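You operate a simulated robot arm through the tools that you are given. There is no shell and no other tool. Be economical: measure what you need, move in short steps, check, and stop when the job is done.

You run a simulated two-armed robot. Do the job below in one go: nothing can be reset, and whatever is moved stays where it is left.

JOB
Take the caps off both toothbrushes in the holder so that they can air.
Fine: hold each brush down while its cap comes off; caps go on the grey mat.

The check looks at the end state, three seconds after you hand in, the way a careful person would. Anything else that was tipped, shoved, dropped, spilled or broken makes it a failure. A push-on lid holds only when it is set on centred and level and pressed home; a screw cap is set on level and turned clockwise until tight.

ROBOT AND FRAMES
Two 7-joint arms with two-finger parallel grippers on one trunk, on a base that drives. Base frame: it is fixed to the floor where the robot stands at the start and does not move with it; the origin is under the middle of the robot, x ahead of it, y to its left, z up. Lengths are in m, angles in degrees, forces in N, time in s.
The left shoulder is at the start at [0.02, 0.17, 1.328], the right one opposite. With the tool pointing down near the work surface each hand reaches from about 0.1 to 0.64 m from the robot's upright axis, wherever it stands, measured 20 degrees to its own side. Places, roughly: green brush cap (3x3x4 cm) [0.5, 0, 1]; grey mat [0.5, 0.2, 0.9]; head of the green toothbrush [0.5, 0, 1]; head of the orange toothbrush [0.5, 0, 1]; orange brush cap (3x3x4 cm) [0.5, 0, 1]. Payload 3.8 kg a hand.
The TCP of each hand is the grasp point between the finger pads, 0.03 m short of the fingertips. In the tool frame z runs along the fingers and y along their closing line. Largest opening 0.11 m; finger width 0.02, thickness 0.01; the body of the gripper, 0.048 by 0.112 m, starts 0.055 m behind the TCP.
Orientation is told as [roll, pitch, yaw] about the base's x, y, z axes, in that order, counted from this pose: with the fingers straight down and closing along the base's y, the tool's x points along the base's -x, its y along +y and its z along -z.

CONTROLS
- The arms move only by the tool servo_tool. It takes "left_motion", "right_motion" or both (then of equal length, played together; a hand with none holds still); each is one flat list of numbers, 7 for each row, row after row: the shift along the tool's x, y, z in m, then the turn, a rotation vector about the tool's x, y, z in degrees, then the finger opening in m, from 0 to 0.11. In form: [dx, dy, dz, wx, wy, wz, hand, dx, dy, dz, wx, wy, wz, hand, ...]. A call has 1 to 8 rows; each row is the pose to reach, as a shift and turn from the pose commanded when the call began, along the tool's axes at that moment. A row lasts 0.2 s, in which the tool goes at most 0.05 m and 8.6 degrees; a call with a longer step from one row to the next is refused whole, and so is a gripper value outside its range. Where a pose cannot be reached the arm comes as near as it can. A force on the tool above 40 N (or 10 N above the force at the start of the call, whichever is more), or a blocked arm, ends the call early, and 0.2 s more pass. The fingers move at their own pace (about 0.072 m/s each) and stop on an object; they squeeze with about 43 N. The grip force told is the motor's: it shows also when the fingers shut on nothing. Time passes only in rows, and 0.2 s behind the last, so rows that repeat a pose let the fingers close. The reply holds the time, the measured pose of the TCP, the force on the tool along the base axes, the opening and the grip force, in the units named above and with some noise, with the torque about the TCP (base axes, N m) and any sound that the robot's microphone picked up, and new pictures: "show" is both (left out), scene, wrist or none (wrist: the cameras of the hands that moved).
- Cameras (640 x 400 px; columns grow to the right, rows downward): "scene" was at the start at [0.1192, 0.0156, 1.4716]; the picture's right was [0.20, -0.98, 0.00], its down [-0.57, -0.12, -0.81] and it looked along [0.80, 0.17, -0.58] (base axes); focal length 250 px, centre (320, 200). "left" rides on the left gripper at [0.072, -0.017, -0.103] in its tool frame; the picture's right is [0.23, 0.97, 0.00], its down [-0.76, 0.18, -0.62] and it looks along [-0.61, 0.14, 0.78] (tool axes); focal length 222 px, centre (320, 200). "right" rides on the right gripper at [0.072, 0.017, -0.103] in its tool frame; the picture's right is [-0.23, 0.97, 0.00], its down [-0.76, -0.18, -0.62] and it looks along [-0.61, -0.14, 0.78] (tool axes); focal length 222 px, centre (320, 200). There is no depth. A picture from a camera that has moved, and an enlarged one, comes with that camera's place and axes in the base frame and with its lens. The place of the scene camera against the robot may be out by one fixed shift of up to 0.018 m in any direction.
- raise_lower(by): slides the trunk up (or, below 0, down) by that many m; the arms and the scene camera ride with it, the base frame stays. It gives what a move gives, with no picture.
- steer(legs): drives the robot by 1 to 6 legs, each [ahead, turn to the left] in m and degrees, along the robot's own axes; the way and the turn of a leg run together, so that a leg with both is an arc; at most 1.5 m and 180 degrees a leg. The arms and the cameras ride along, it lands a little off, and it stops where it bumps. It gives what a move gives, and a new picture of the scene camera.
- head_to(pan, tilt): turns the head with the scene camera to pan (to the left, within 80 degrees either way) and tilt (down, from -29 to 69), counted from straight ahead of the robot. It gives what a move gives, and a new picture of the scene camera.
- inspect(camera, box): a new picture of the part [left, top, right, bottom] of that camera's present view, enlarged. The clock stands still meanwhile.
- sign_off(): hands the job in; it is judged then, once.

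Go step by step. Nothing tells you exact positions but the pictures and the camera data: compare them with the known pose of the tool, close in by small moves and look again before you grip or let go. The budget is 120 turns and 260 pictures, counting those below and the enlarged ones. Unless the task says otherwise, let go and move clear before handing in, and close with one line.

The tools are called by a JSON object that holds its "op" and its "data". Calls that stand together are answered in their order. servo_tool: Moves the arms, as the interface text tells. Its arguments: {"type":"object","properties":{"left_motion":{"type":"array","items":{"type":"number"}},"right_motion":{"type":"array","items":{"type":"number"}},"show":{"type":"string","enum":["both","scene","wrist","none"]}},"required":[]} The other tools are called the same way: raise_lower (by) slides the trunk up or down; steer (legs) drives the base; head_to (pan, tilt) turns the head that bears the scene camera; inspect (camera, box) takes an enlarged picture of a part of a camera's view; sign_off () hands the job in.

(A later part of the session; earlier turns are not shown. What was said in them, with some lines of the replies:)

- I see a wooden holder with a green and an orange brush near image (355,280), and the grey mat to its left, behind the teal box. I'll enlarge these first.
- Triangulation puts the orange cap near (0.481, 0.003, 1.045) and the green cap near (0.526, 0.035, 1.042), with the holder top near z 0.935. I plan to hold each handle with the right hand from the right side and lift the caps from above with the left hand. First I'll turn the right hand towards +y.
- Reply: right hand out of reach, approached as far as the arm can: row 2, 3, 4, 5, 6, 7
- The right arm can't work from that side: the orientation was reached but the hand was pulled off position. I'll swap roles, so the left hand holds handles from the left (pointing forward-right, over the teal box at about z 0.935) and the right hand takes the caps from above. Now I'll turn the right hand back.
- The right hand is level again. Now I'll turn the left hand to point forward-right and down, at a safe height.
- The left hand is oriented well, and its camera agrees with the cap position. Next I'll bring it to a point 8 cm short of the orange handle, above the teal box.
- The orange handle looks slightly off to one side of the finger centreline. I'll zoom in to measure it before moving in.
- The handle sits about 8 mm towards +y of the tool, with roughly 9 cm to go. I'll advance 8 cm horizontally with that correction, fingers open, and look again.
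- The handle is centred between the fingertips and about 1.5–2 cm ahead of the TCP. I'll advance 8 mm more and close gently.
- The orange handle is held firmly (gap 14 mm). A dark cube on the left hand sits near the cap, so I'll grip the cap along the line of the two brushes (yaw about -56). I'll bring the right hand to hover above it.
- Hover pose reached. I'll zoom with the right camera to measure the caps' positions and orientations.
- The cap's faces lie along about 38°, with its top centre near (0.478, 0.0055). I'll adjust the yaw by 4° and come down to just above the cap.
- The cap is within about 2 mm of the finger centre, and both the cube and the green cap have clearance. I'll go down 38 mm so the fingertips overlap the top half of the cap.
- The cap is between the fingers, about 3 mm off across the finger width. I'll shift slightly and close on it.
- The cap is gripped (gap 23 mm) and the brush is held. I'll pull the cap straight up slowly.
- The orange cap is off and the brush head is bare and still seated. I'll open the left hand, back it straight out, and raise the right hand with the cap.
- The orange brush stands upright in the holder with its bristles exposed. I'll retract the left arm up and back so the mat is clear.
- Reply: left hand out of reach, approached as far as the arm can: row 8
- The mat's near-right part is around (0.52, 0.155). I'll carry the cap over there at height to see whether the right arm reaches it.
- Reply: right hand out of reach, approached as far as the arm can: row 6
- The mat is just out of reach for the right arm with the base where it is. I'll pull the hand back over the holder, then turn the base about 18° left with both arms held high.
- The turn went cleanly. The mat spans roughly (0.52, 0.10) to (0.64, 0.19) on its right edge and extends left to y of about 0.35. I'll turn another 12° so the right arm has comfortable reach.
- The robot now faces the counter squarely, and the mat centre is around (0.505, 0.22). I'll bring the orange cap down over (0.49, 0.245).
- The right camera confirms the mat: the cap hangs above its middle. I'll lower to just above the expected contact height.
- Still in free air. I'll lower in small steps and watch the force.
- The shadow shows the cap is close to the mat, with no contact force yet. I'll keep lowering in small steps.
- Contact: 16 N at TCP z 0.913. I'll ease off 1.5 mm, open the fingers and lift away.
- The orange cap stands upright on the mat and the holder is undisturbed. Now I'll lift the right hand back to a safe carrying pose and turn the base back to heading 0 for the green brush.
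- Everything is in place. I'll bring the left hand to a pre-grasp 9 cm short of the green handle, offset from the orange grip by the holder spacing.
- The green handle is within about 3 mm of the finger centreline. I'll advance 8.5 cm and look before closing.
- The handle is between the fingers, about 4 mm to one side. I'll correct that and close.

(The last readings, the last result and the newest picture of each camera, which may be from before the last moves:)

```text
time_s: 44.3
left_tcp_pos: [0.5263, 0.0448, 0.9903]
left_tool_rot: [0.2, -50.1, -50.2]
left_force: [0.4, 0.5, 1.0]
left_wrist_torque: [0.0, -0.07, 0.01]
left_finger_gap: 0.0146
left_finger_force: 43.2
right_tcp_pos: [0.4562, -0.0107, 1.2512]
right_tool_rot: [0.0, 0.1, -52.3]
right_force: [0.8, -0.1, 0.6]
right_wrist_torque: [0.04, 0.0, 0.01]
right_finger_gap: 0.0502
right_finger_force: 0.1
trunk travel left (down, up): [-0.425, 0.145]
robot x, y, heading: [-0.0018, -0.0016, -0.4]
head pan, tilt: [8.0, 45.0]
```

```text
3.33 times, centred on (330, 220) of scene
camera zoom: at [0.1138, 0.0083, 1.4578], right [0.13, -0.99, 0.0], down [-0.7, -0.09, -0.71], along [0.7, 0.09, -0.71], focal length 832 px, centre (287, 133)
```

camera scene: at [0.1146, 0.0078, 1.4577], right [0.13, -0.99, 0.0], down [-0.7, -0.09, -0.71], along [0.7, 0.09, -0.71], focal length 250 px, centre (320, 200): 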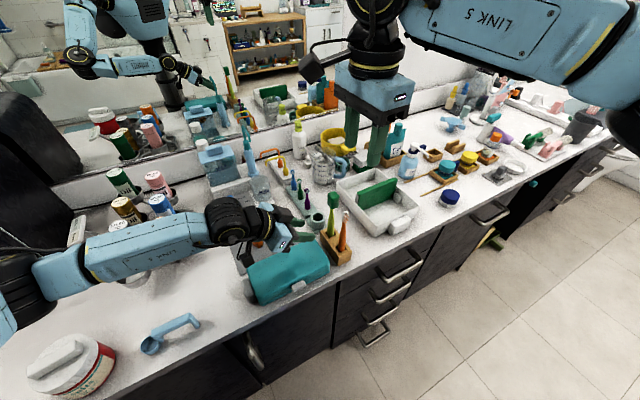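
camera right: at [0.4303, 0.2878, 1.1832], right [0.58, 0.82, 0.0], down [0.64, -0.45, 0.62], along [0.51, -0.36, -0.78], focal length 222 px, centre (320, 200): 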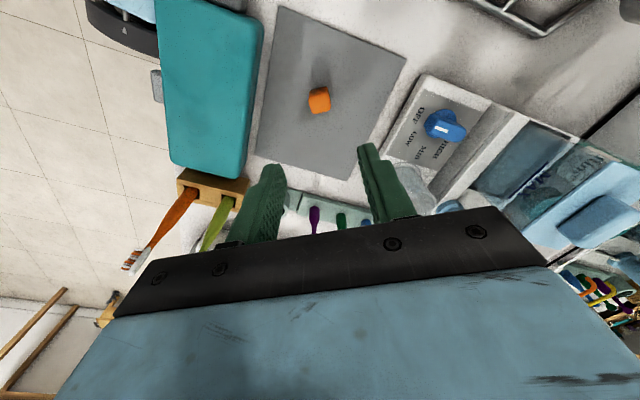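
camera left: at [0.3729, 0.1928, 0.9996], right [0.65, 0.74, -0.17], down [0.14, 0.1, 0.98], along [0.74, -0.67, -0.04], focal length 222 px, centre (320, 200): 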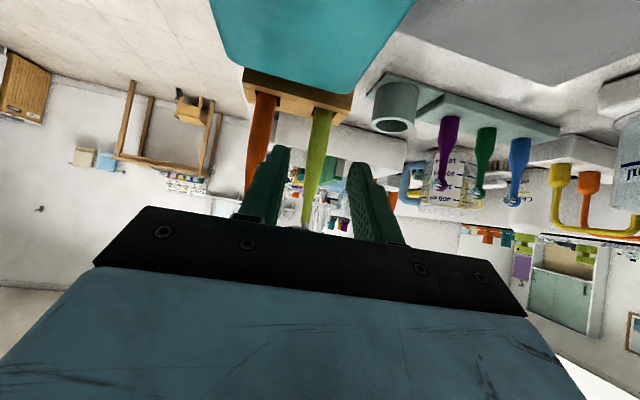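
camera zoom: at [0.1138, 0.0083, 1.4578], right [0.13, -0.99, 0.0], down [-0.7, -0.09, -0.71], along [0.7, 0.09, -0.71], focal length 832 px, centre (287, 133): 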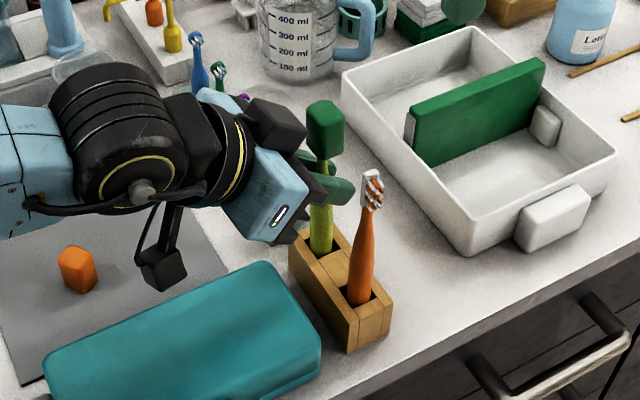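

The green handle is held (gap 15 mm), and its cap top is at about (0.526, 0.040). I'll bring the right hand over it.

{"op": "servo_tool", "data": {"right_motion": [-0.0006, 0.0287, 0.01, 0, 0, 0, 0.046, -0.0013, 0.0574, 0.03, 0, 0, 0, 0.046, -0.0019, 0.0861, 0.06, 0, 0, 0, 0.046, -0.0019, 0.0861, 0.1, 0, 0, 0, 0.046, -0.0019, 0.0861, 0.141, 0, 0, 0, 0.046], "show": "none"}}

{"op": "inspect", "data": {"camera": "right", "box": [220, 60, 420, 240]}}

{"op": "inspect", "data": {"camera": "scene", "box": [280, 150, 400, 270]}}

```text
time_s: 45.5
left_tcp_pos: [0.5261, 0.0453, 0.9899]
left_tool_rot: [0.0, -50.0, -50.1]
left_force: [0.0, -2.0, 5.8]
left_wrist_torque: [-0.23, -0.03, -0.01]
left_finger_gap: 0.0133
left_finger_force: 43.2
right_tcp_pos: [0.5256, 0.0392, 1.1085]
right_tool_rot: [0.0, 0.0, -52.3]
right_force: [-0.9, 0.2, -0.6]
right_wrist_torque: [-0.01, 0.0, 0.01]
right_finger_gap: 0.0462
right_finger_force: 0.1
trunk travel left (down, up): [-0.425, 0.145]
robot x, y, heading: [0.0, 0.0008, -0.3]
head pan, tilt: [8.0, 45.0]
```

```text
2.22 times, centred on (320, 150) of right
camera zoom: at [0.4935, 0.1071, 1.212], right [0.91, 0.42, 0.0], down [0.32, -0.71, 0.62], along [0.26, -0.57, -0.78], focal length 494 px, centre (320, 311)
```

zoom: 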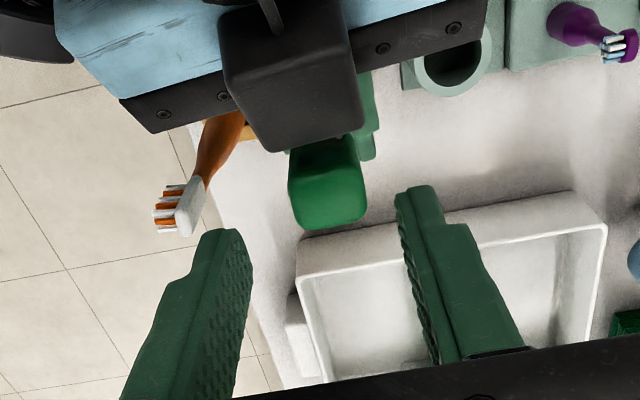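

```text
3.33 times, centred on (340, 210) of scene
camera zoom: at [0.1135, 0.0085, 1.4578], right [0.13, -0.99, 0.0], down [-0.7, -0.09, -0.71], along [0.7, 0.09, -0.71], focal length 832 px, centre (253, 167)
```

zoom: 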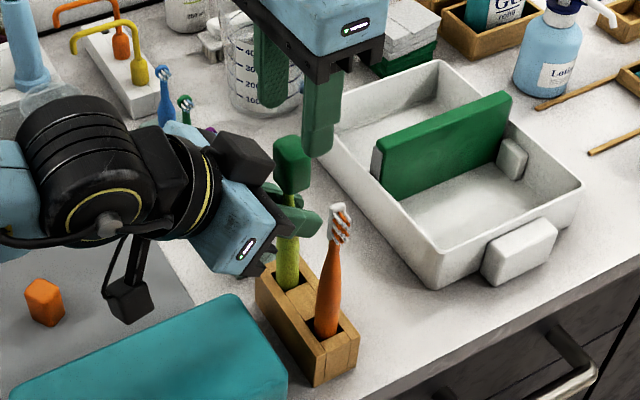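

The geometry matches the orange case. I'll nudge 2 mm, lower 37 mm and close on the green cap.

{"op": "servo_tool", "data": {"right_motion": [0.001, 0.002, 0.01, 0, 0, 0, 0.046, 0.001, 0.002, 0.02, 0, 0, 0, 0.046, 0.001, 0.002, 0.03, 0, 0, 0, 0.046, 0.001, 0.002, 0.037, 0, 0, 0, 0.046, 0.001, 0.002, 0.037, 0, 0, 0, 0.03, 0.001, 0.002, 0.037, 0, 0, 0, 0.01, 0.001, 0.002, 0.037, 0, 0, 0, 0.01], "show": "none"}}

{"op": "inspect", "data": {"camera": "right", "box": [220, 60, 420, 240]}}

{"op": "inspect", "data": {"camera": "scene", "box": [280, 150, 400, 270]}}

```text
time_s: 47.1
left_tcp_pos: [0.526, 0.0448, 0.9907]
left_tool_rot: [0.1, -50.1, -50.3]
left_force: [-0.4, -2.5, 12.4]
left_wrist_torque: [-0.22, -0.04, 0.0]
left_finger_gap: 0.0127
left_finger_force: 43.0
right_tcp_pos: [0.5251, 0.042, 1.0717]
right_tool_rot: [0.0, 0.0, -52.3]
right_force: [-0.3, 0.2, 0.0]
right_wrist_torque: [0.01, 0.02, 0.01]
right_finger_gap: 0.0229
right_finger_force: 43.2
trunk travel left (down, up): [-0.425, 0.145]
robot x, y, heading: [-0.0011, 0.0045, -0.6]
head pan, tilt: [8.0, 45.0]
```

```text
2.22 times, centred on (320, 150) of right
camera zoom: at [0.494, 0.1093, 1.1761], right [0.91, 0.42, 0.0], down [0.32, -0.71, 0.62], along [0.26, -0.57, -0.78], focal length 494 px, centre (320, 311)
```

zoom: 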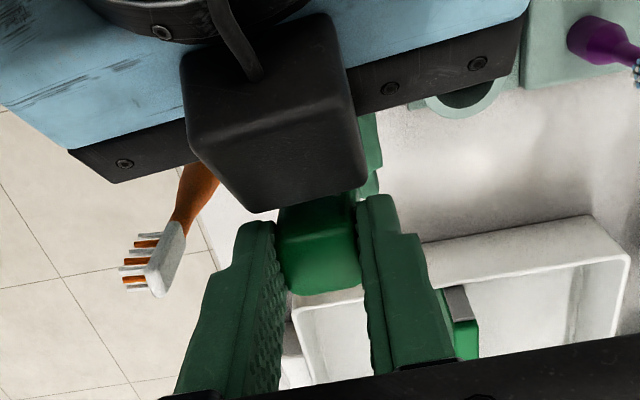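

```text
3.33 times, centred on (340, 210) of scene
camera zoom: at [0.1129, 0.008, 1.4579], right [0.13, -0.99, 0.0], down [-0.7, -0.09, -0.71], along [0.7, 0.09, -0.71], focal length 832 px, centre (253, 167)
```

zoom: 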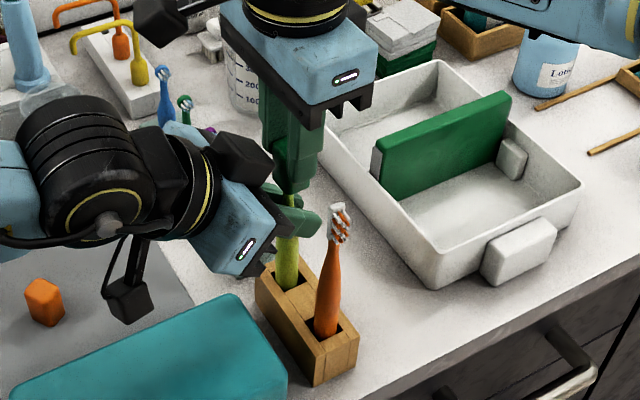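

The green cap is gripped. I'll pull it straight up while the left hand holds the brush.

{"op": "servo_tool", "data": {"right_motion": [0, 0, -0.005, 0, 0, 0, 0.01, 0, 0, -0.01, 0, 0, 0, 0.01, 0, 0, -0.016, 0, 0, 0, 0.01, 0, 0, -0.024, 0, 0, 0, 0.01, 0, 0, -0.034, 0, 0, 0, 0.01, 0, 0, -0.05, 0, 0, 0, 0.01, 0, 0, -0.07, 0, 0, 0, 0.01, 0, 0, -0.1, 0, 0, 0, 0.01], "show": "none"}}

{"op": "inspect", "data": {"camera": "scene", "box": [280, 130, 400, 270]}}

```text
time_s: 48.9
left_tcp_pos: [0.5258, 0.0444, 0.9913]
left_tool_rot: [0.1, -50.1, -50.3]
left_force: [0.6, -3.5, 14.8]
left_wrist_torque: [-0.21, -0.07, -0.01]
left_finger_gap: 0.0127
left_finger_force: 43.1
right_tcp_pos: [0.526, 0.0412, 1.1736]
right_tool_rot: [0.0, 0.0, -52.3]
right_force: [-0.3, -0.9, 0.1]
right_wrist_torque: [0.01, 0.05, 0.01]
right_finger_gap: 0.0227
right_finger_force: 42.5
trunk travel left (down, up): [-0.425, 0.145]
robot x, y, heading: [-0.0011, 0.0043, -0.2]
head pan, tilt: [8.0, 45.0]
```

```text
2.86 times, centred on (340, 200) of scene
camera zoom: at [0.1128, 0.0078, 1.4579], right [0.13, -0.99, 0.0], down [-0.7, -0.09, -0.71], along [0.7, 0.09, -0.71], focal length 713 px, centre (263, 200)
```

zoom: 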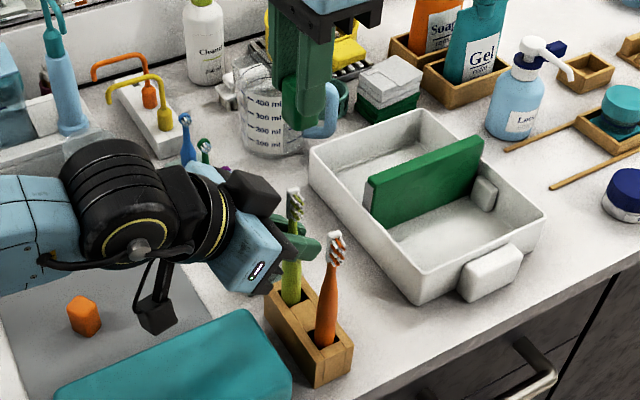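

The green cap is off too. I'll release the handle, back the left hand out, and raise the right.

{"op": "servo_tool", "data": {"left_motion": [0, 0, 0, 0, 0, 0, 0.02, 0, 0, 0, 0, 0, 0, 0.04, 0, 0, 0, 0, 0, 0, 0.04, 0.0129, 0, -0.0153, 0, 0, 0, 0.04, 0.0257, 0, -0.0306, 0, 0, 0, 0.04, 0.0386, 0, -0.046, 0, 0, 0, 0.04, 0.0514, 0, -0.0613, 0, 0, 0, 0.04, 0.0565, 0, -0.0674, 0, 0, 0, 0.04], "right_motion": [0, 0, -0.01, 0, 0, 0, 0.01, 0, 0, -0.02, 0, 0, 0, 0.01, 0, 0, -0.03, 0, 0, 0, 0.01, 0, 0, -0.04, 0, 0, 0, 0.01, 0, -0.02, -0.05, 0, 0, 0, 0.01, 0, -0.04, -0.05, 0, 0, 0, 0.01, 0, -0.06, -0.05, 0, 0, 0, 0.01, 0, -0.08, -0.05, 0, 0, 0, 0.01], "show": "none"}}

{"op": "inspect", "data": {"camera": "scene", "box": [250, 160, 390, 290]}}

```text
time_s: 50.7
left_tcp_pos: [0.469, 0.1129, 0.988]
left_tool_rot: [0.0, -49.9, -50.2]
left_force: [0.2, 0.6, 0.4]
left_wrist_torque: [-0.03, -0.02, 0.02]
left_finger_gap: 0.0401
left_finger_force: 0.0
right_tcp_pos: [0.4634, -0.0079, 1.2224]
right_tool_rot: [-0.1, 0.0, -52.3]
right_force: [-0.2, 0.0, -0.4]
right_wrist_torque: [-0.02, -0.01, -0.02]
right_finger_gap: 0.0227
right_finger_force: 43.4
trunk travel left (down, up): [-0.425, 0.145]
robot x, y, heading: [0.0001, 0.0017, -0.5]
head pan, tilt: [8.0, 45.0]
```

```text
3.08 times, centred on (320, 225) of scene
camera zoom: at [0.1137, 0.0077, 1.4578], right [0.13, -0.99, 0.0], down [-0.7, -0.09, -0.71], along [0.7, 0.09, -0.71], focal length 768 px, centre (320, 123)
```

zoom: 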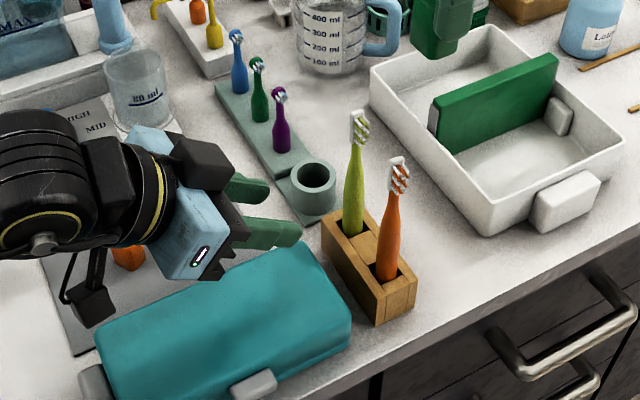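

Both brushes stand bare and upright. I'll retract the left hand the same way as before, then turn the base left 30° to place the green cap.

{"op": "servo_tool", "data": {"left_motion": [-0.006, -0.0036, -0.0359, 0, 0, 0, 0.04, -0.012, -0.0071, -0.0718, 0, 0, 0, 0.04, -0.018, -0.0107, -0.1077, 0, 0, 0, 0.04, -0.024, -0.0142, -0.1436, 0, 0, 0, 0.04, -0.03, -0.0178, -0.1795, 0, 0, 0, 0.04, -0.036, -0.0213, -0.2154, 0, 0, 0, 0.04, -0.042, -0.0249, -0.2513, 0, 0, 0, 0.04], "show": "none"}}

{"op": "steer", "data": {"legs": [[0, 30.3]]}}

```text
time_s: 52.3
left_tcp_pos: [0.3436, 0.2255, 1.184]
left_tool_rot: [0.1, -50.1, -50.2]
left_force: [-0.1, 0.6, 0.7]
left_wrist_torque: [-0.02, 0.0, 0.0]
left_finger_gap: 0.0398
left_finger_force: 0.1
right_tcp_pos: [0.4614, -0.0063, 1.2223]
right_tool_rot: [0.0, 0.2, -52.3]
right_force: [-0.1, 0.6, -0.2]
right_wrist_torque: [0.02, 0.01, 0.0]
right_finger_gap: 0.0228
right_finger_force: 43.3
trunk travel left (down, up): [-0.425, 0.145]
robot x, y, heading: [0.0025, 0.0013, -0.4]
head pan, tilt: [8.0, 45.0]
```

```text
time_s: 54.2
left_tcp_pos: [0.1828, 0.3665, 1.1828]
left_tool_rot: [0.0, -49.9, -19.6]
left_force: [-0.7, -0.3, -0.2]
left_wrist_torque: [-0.03, -0.01, 0.03]
left_finger_gap: 0.04
left_finger_force: 0.1
right_tcp_pos: [0.4015, 0.2292, 1.2227]
right_tool_rot: [-0.1, 0.0, -21.9]
right_force: [0.0, -0.1, -0.6]
right_wrist_torque: [0.01, 0.0, -0.01]
right_finger_gap: 0.0228
right_finger_force: 43.7
trunk travel left (down, up): [-0.425, 0.145]
robot x, y, heading: [0.0026, -0.0003, 30.0]
head pan, tilt: [8.0, 45.0]
camera scene: at [0.0942, 0.0584, 1.4578], right [0.62, -0.79, 0.0], down [-0.56, -0.44, -0.71], along [0.56, 0.44, -0.71], focal length 250 px, centre (320, 200)
```

scene: 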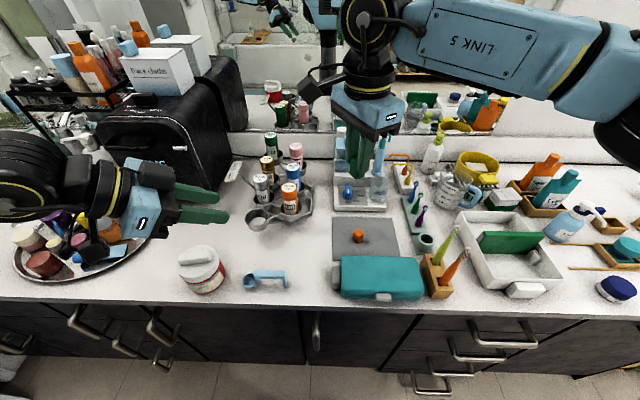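

The orange cap still stands on the mat. I'll set the green cap at about (0.535, 0.195), roughly 6.5 cm away from it.

{"op": "servo_tool", "data": {"right_motion": [-0.0342, 0.0046, 0.02, 0, 0, 0, 0.01, -0.0683, 0.0092, 0.04, 0, 0, 0, 0.01, -0.1025, 0.0138, 0.07, 0, 0, 0, 0.01, -0.1366, 0.0184, 0.1, 0, 0, 0, 0.01, -0.1366, 0.0184, 0.149, 0, 0, 0, 0.01, -0.1366, 0.0184, 0.197, 0, 0, 0, 0.01, -0.1366, 0.0184, 0.24, 0, 0, 0, 0.01, -0.1366, 0.0184, 0.277, 0, 0, 0, 0.01]}}

{"op": "inspect", "data": {"camera": "scene", "box": [320, 190, 420, 290]}}

```text
time_s: 56.0
left_tcp_pos: [0.184, 0.3668, 1.182]
left_tool_rot: [0.0, -49.9, -19.6]
left_force: [0.1, -0.4, -0.4]
left_wrist_torque: [-0.02, 0.0, 0.0]
left_finger_gap: 0.0399
left_finger_force: 0.0
right_tcp_pos: [0.5381, 0.1944, 0.9445]
right_tool_rot: [-0.1, 0.0, -22.0]
right_force: [-0.2, -0.5, -0.4]
right_wrist_torque: [0.01, -0.01, -0.01]
right_finger_gap: 0.0224
right_finger_force: 42.6
trunk travel left (down, up): [-0.425, 0.145]
robot x, y, heading: [-0.0011, 0.0003, 30.0]
head pan, tilt: [8.0, 45.0]
camera scene: at [0.0947, 0.0585, 1.4577], right [0.62, -0.79, 0.0], down [-0.56, -0.44, -0.71], along [0.56, 0.44, -0.71], focal length 250 px, centre (320, 200)
camera right: at [0.4757, 0.2372, 1.0472], right [0.57, 0.82, 0.0], down [0.64, -0.45, 0.62], along [0.51, -0.36, -0.78], focal length 222 px, centre (320, 200)
```

scene: 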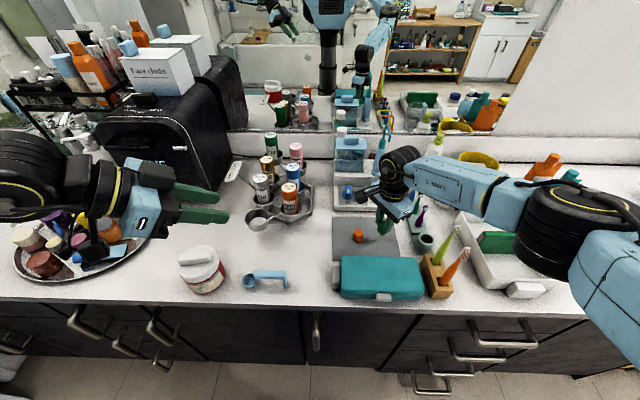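
right: 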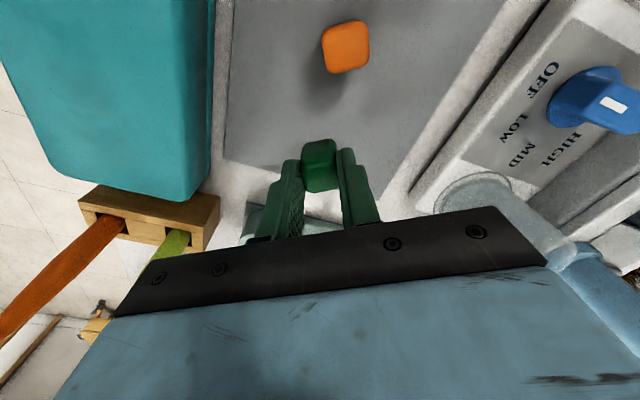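

```text
4.00 times, centred on (370, 240) of scene
camera zoom: at [0.0947, 0.0585, 1.4577], right [0.62, -0.79, 0.0], down [-0.56, -0.44, -0.71], along [0.56, 0.44, -0.71], focal length 998 px, centre (120, 40)
```

zoom: 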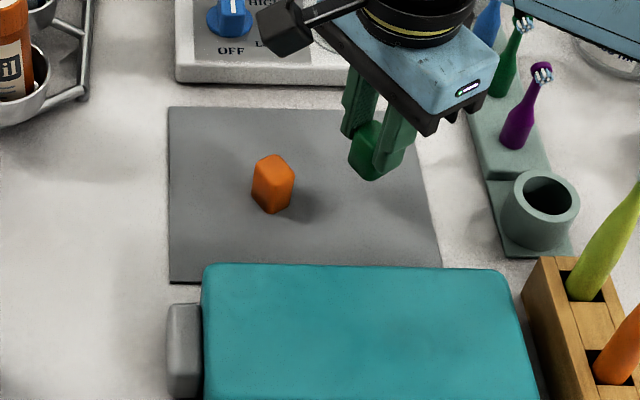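

The green cap will land well inside the mat. I'll shift it 1 cm further in and lower to just above contact (TCP z about 0.918).

{"op": "servo_tool", "data": {"right_motion": [0.0082, 0.0058, 0.008, 0, 0, 0, 0.01, 0.0082, 0.0058, 0.016, 0, 0, 0, 0.01, 0.0082, 0.0058, 0.022, 0, 0, 0, 0.01, 0.0082, 0.0058, 0.027, 0, 0, 0, 0.01], "show": "none"}}

{"op": "servo_tool", "data": {"right_motion": [0, 0, 0.0015, 0, 0, 0, 0.01, 0, 0, 0.003, 0, 0, 0, 0.01], "show": "none"}}

{"op": "inspect", "data": {"camera": "scene", "box": [320, 190, 420, 290]}}

```text
time_s: 57.0
left_tcp_pos: [0.1845, 0.3679, 1.1837]
left_tool_rot: [0.1, -49.9, -19.7]
left_force: [-0.4, -0.2, -0.7]
left_wrist_torque: [0.0, 0.02, -0.02]
left_finger_gap: 0.0403
left_finger_force: 0.1
right_tcp_pos: [0.5303, 0.2025, 0.9187]
right_tool_rot: [0.0, 0.0, -21.8]
right_force: [-0.6, 0.4, 0.4]
right_wrist_torque: [0.03, 0.04, 0.01]
right_finger_gap: 0.0229
right_finger_force: 42.9
trunk travel left (down, up): [-0.425, 0.145]
robot x, y, heading: [0.0011, 0.0003, 30.1]
head pan, tilt: [8.0, 45.0]
```

```text
time_s: 57.6
left_tcp_pos: [0.1838, 0.367, 1.1824]
left_tool_rot: [0.1, -49.8, -19.8]
left_force: [-0.2, -0.5, 0.1]
left_wrist_torque: [-0.02, -0.03, -0.01]
left_finger_gap: 0.0402
left_finger_force: 0.0
right_tcp_pos: [0.53, 0.2038, 0.9145]
right_tool_rot: [0.0, 0.0, -21.8]
right_force: [0.2, 0.2, 0.6]
right_wrist_torque: [0.01, 0.01, 0.01]
right_finger_gap: 0.0226
right_finger_force: 43.4
trunk travel left (down, up): [-0.425, 0.145]
robot x, y, heading: [0.0012, -0.0037, 30.1]
head pan, tilt: [8.0, 45.0]
```

```text
4.00 times, centred on (370, 240) of scene
camera zoom: at [0.0945, 0.0582, 1.4578], right [0.62, -0.79, 0.0], down [-0.56, -0.44, -0.71], along [0.56, 0.44, -0.71], focal length 998 px, centre (120, 40)
```

zoom: 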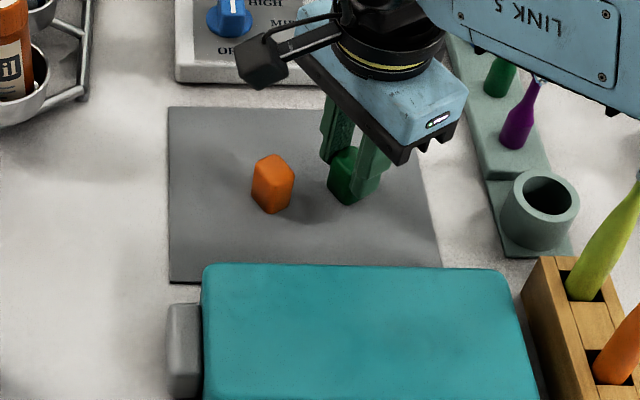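

{"op": "servo_tool", "data": {"right_motion": [0, 0, 0.001, 0, 0, 0, 0.01, 0, 0, 0.002, 0, 0, 0, 0.01], "show": "none"}}

{"op": "servo_tool", "data": {"right_motion": [0, 0, 0.001, 0, 0, 0, 0.01, 0, 0, 0.0015, 0, 0, 0, 0.01], "show": "none"}}

```text
time_s: 58.2
left_tcp_pos: [0.1835, 0.3683, 1.1839]
left_tool_rot: [0.0, -49.9, -19.8]
left_force: [0.6, -0.5, 1.1]
left_wrist_torque: [0.0, 0.01, -0.02]
left_finger_gap: 0.0402
left_finger_force: 0.1
right_tcp_pos: [0.531, 0.2042, 0.9127]
right_tool_rot: [-0.1, 0.0, -21.9]
right_force: [-0.3, 0.5, 0.1]
right_wrist_torque: [0.02, 0.03, -0.01]
right_finger_gap: 0.0227
right_finger_force: 43.3
trunk travel left (down, up): [-0.425, 0.145]
robot x, y, heading: [-0.0031, 0.0015, 29.9]
head pan, tilt: [8.0, 45.0]
```

```text
time_s: 58.8
left_tcp_pos: [0.1843, 0.3666, 1.184]
left_tool_rot: [0.0, -50.0, -19.6]
left_force: [-0.1, 0.2, -0.8]
left_wrist_torque: [-0.01, 0.03, 0.01]
left_finger_gap: 0.0399
left_finger_force: 0.0
right_tcp_pos: [0.5306, 0.2033, 0.9132]
right_tool_rot: [0.1, 0.0, -22.0]
right_force: [-0.9, -0.6, 5.3]
right_wrist_torque: [-0.05, 0.02, -0.02]
right_finger_gap: 0.0228
right_finger_force: 43.1
trunk travel left (down, up): [-0.425, 0.145]
robot x, y, heading: [0.0028, 0.0007, 30.1]
head pan, tilt: [8.0, 45.0]
```

Light contact at 5 N. I'll release the cap and lift straight away.

{"op": "servo_tool", "data": {"right_motion": [0, 0, -0.0005, 0, 0, 0, 0.02, 0, 0, -0.0005, 0, 0, 0, 0.033, 0, 0, -0.0005, 0, 0, 0, 0.045, 0, 0, -0.0005, 0, 0, 0, 0.045, 0, 0, -0.03, 0, 0, 0, 0.045, 0, 0, -0.07, 0, 0, 0, 0.045, 0, 0, -0.12, 0, 0, 0, 0.045, 0, 0, -0.17, 0, 0, 0, 0.045]}}

{"op": "inspect", "data": {"camera": "scene", "box": [320, 190, 480, 310]}}

```text
time_s: 60.6
left_tcp_pos: [0.1821, 0.3668, 1.1837]
left_tool_rot: [0.0, -49.9, -19.8]
left_force: [-0.1, 0.0, -0.2]
left_wrist_torque: [0.0, 0.0, 0.02]
left_finger_gap: 0.0399
left_finger_force: 0.1
right_tcp_pos: [0.5301, 0.2037, 1.0835]
right_tool_rot: [0.0, 0.0, -22.0]
right_force: [0.0, 0.1, -1.0]
right_wrist_torque: [0.01, 0.01, -0.01]
right_finger_gap: 0.0449
right_finger_force: 0.2
trunk travel left (down, up): [-0.425, 0.145]
robot x, y, heading: [0.0037, -0.0034, 30.0]
head pan, tilt: [8.0, 45.0]
camera scene: at [0.0941, 0.0581, 1.4578], right [0.62, -0.79, 0.0], down [-0.56, -0.44, -0.71], along [0.56, 0.44, -0.71], focal length 250 px, centre (320, 200)
camera right: at [0.4692, 0.2455, 1.1868], right [0.57, 0.82, 0.0], down [0.64, -0.45, 0.62], along [0.51, -0.36, -0.78], focal length 222 px, centre (320, 200)
```

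scene: 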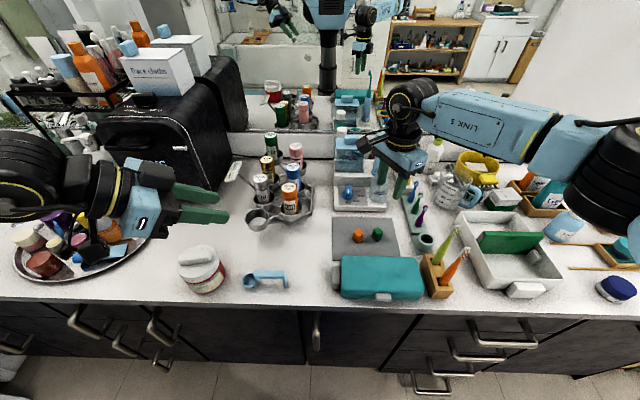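
right: 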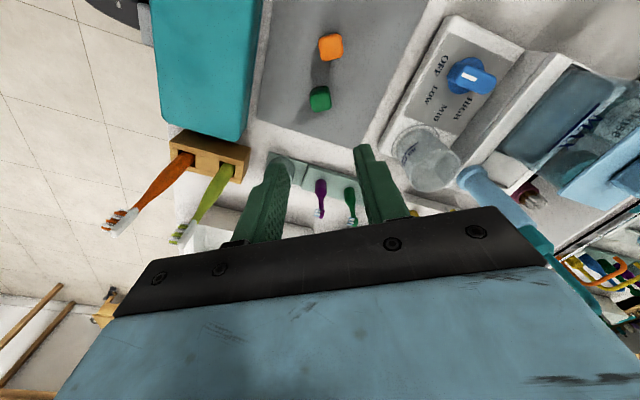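

```text
3.33 times, centred on (400, 250) of scene
camera zoom: at [0.0941, 0.0581, 1.4578], right [0.62, -0.79, 0.0], down [-0.56, -0.44, -0.71], along [0.56, 0.44, -0.71], focal length 832 px, centre (53, 33)
```

zoom: 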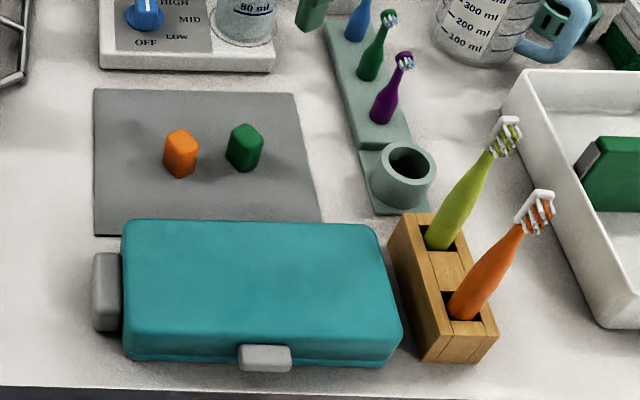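

Both caps stand on the grey mat, both brushes are bare and upright in the holder, and both hands are clear. I'm handing in.

{"op": "sign_off", "data": {}}

```text
The job is handed in.
```

Both toothbrushes are uncapped and upright in their holder. Each brush was held while its cap came off, and both caps are standing on the grey mat; in the last pictures nothing else looked tipped or moved.
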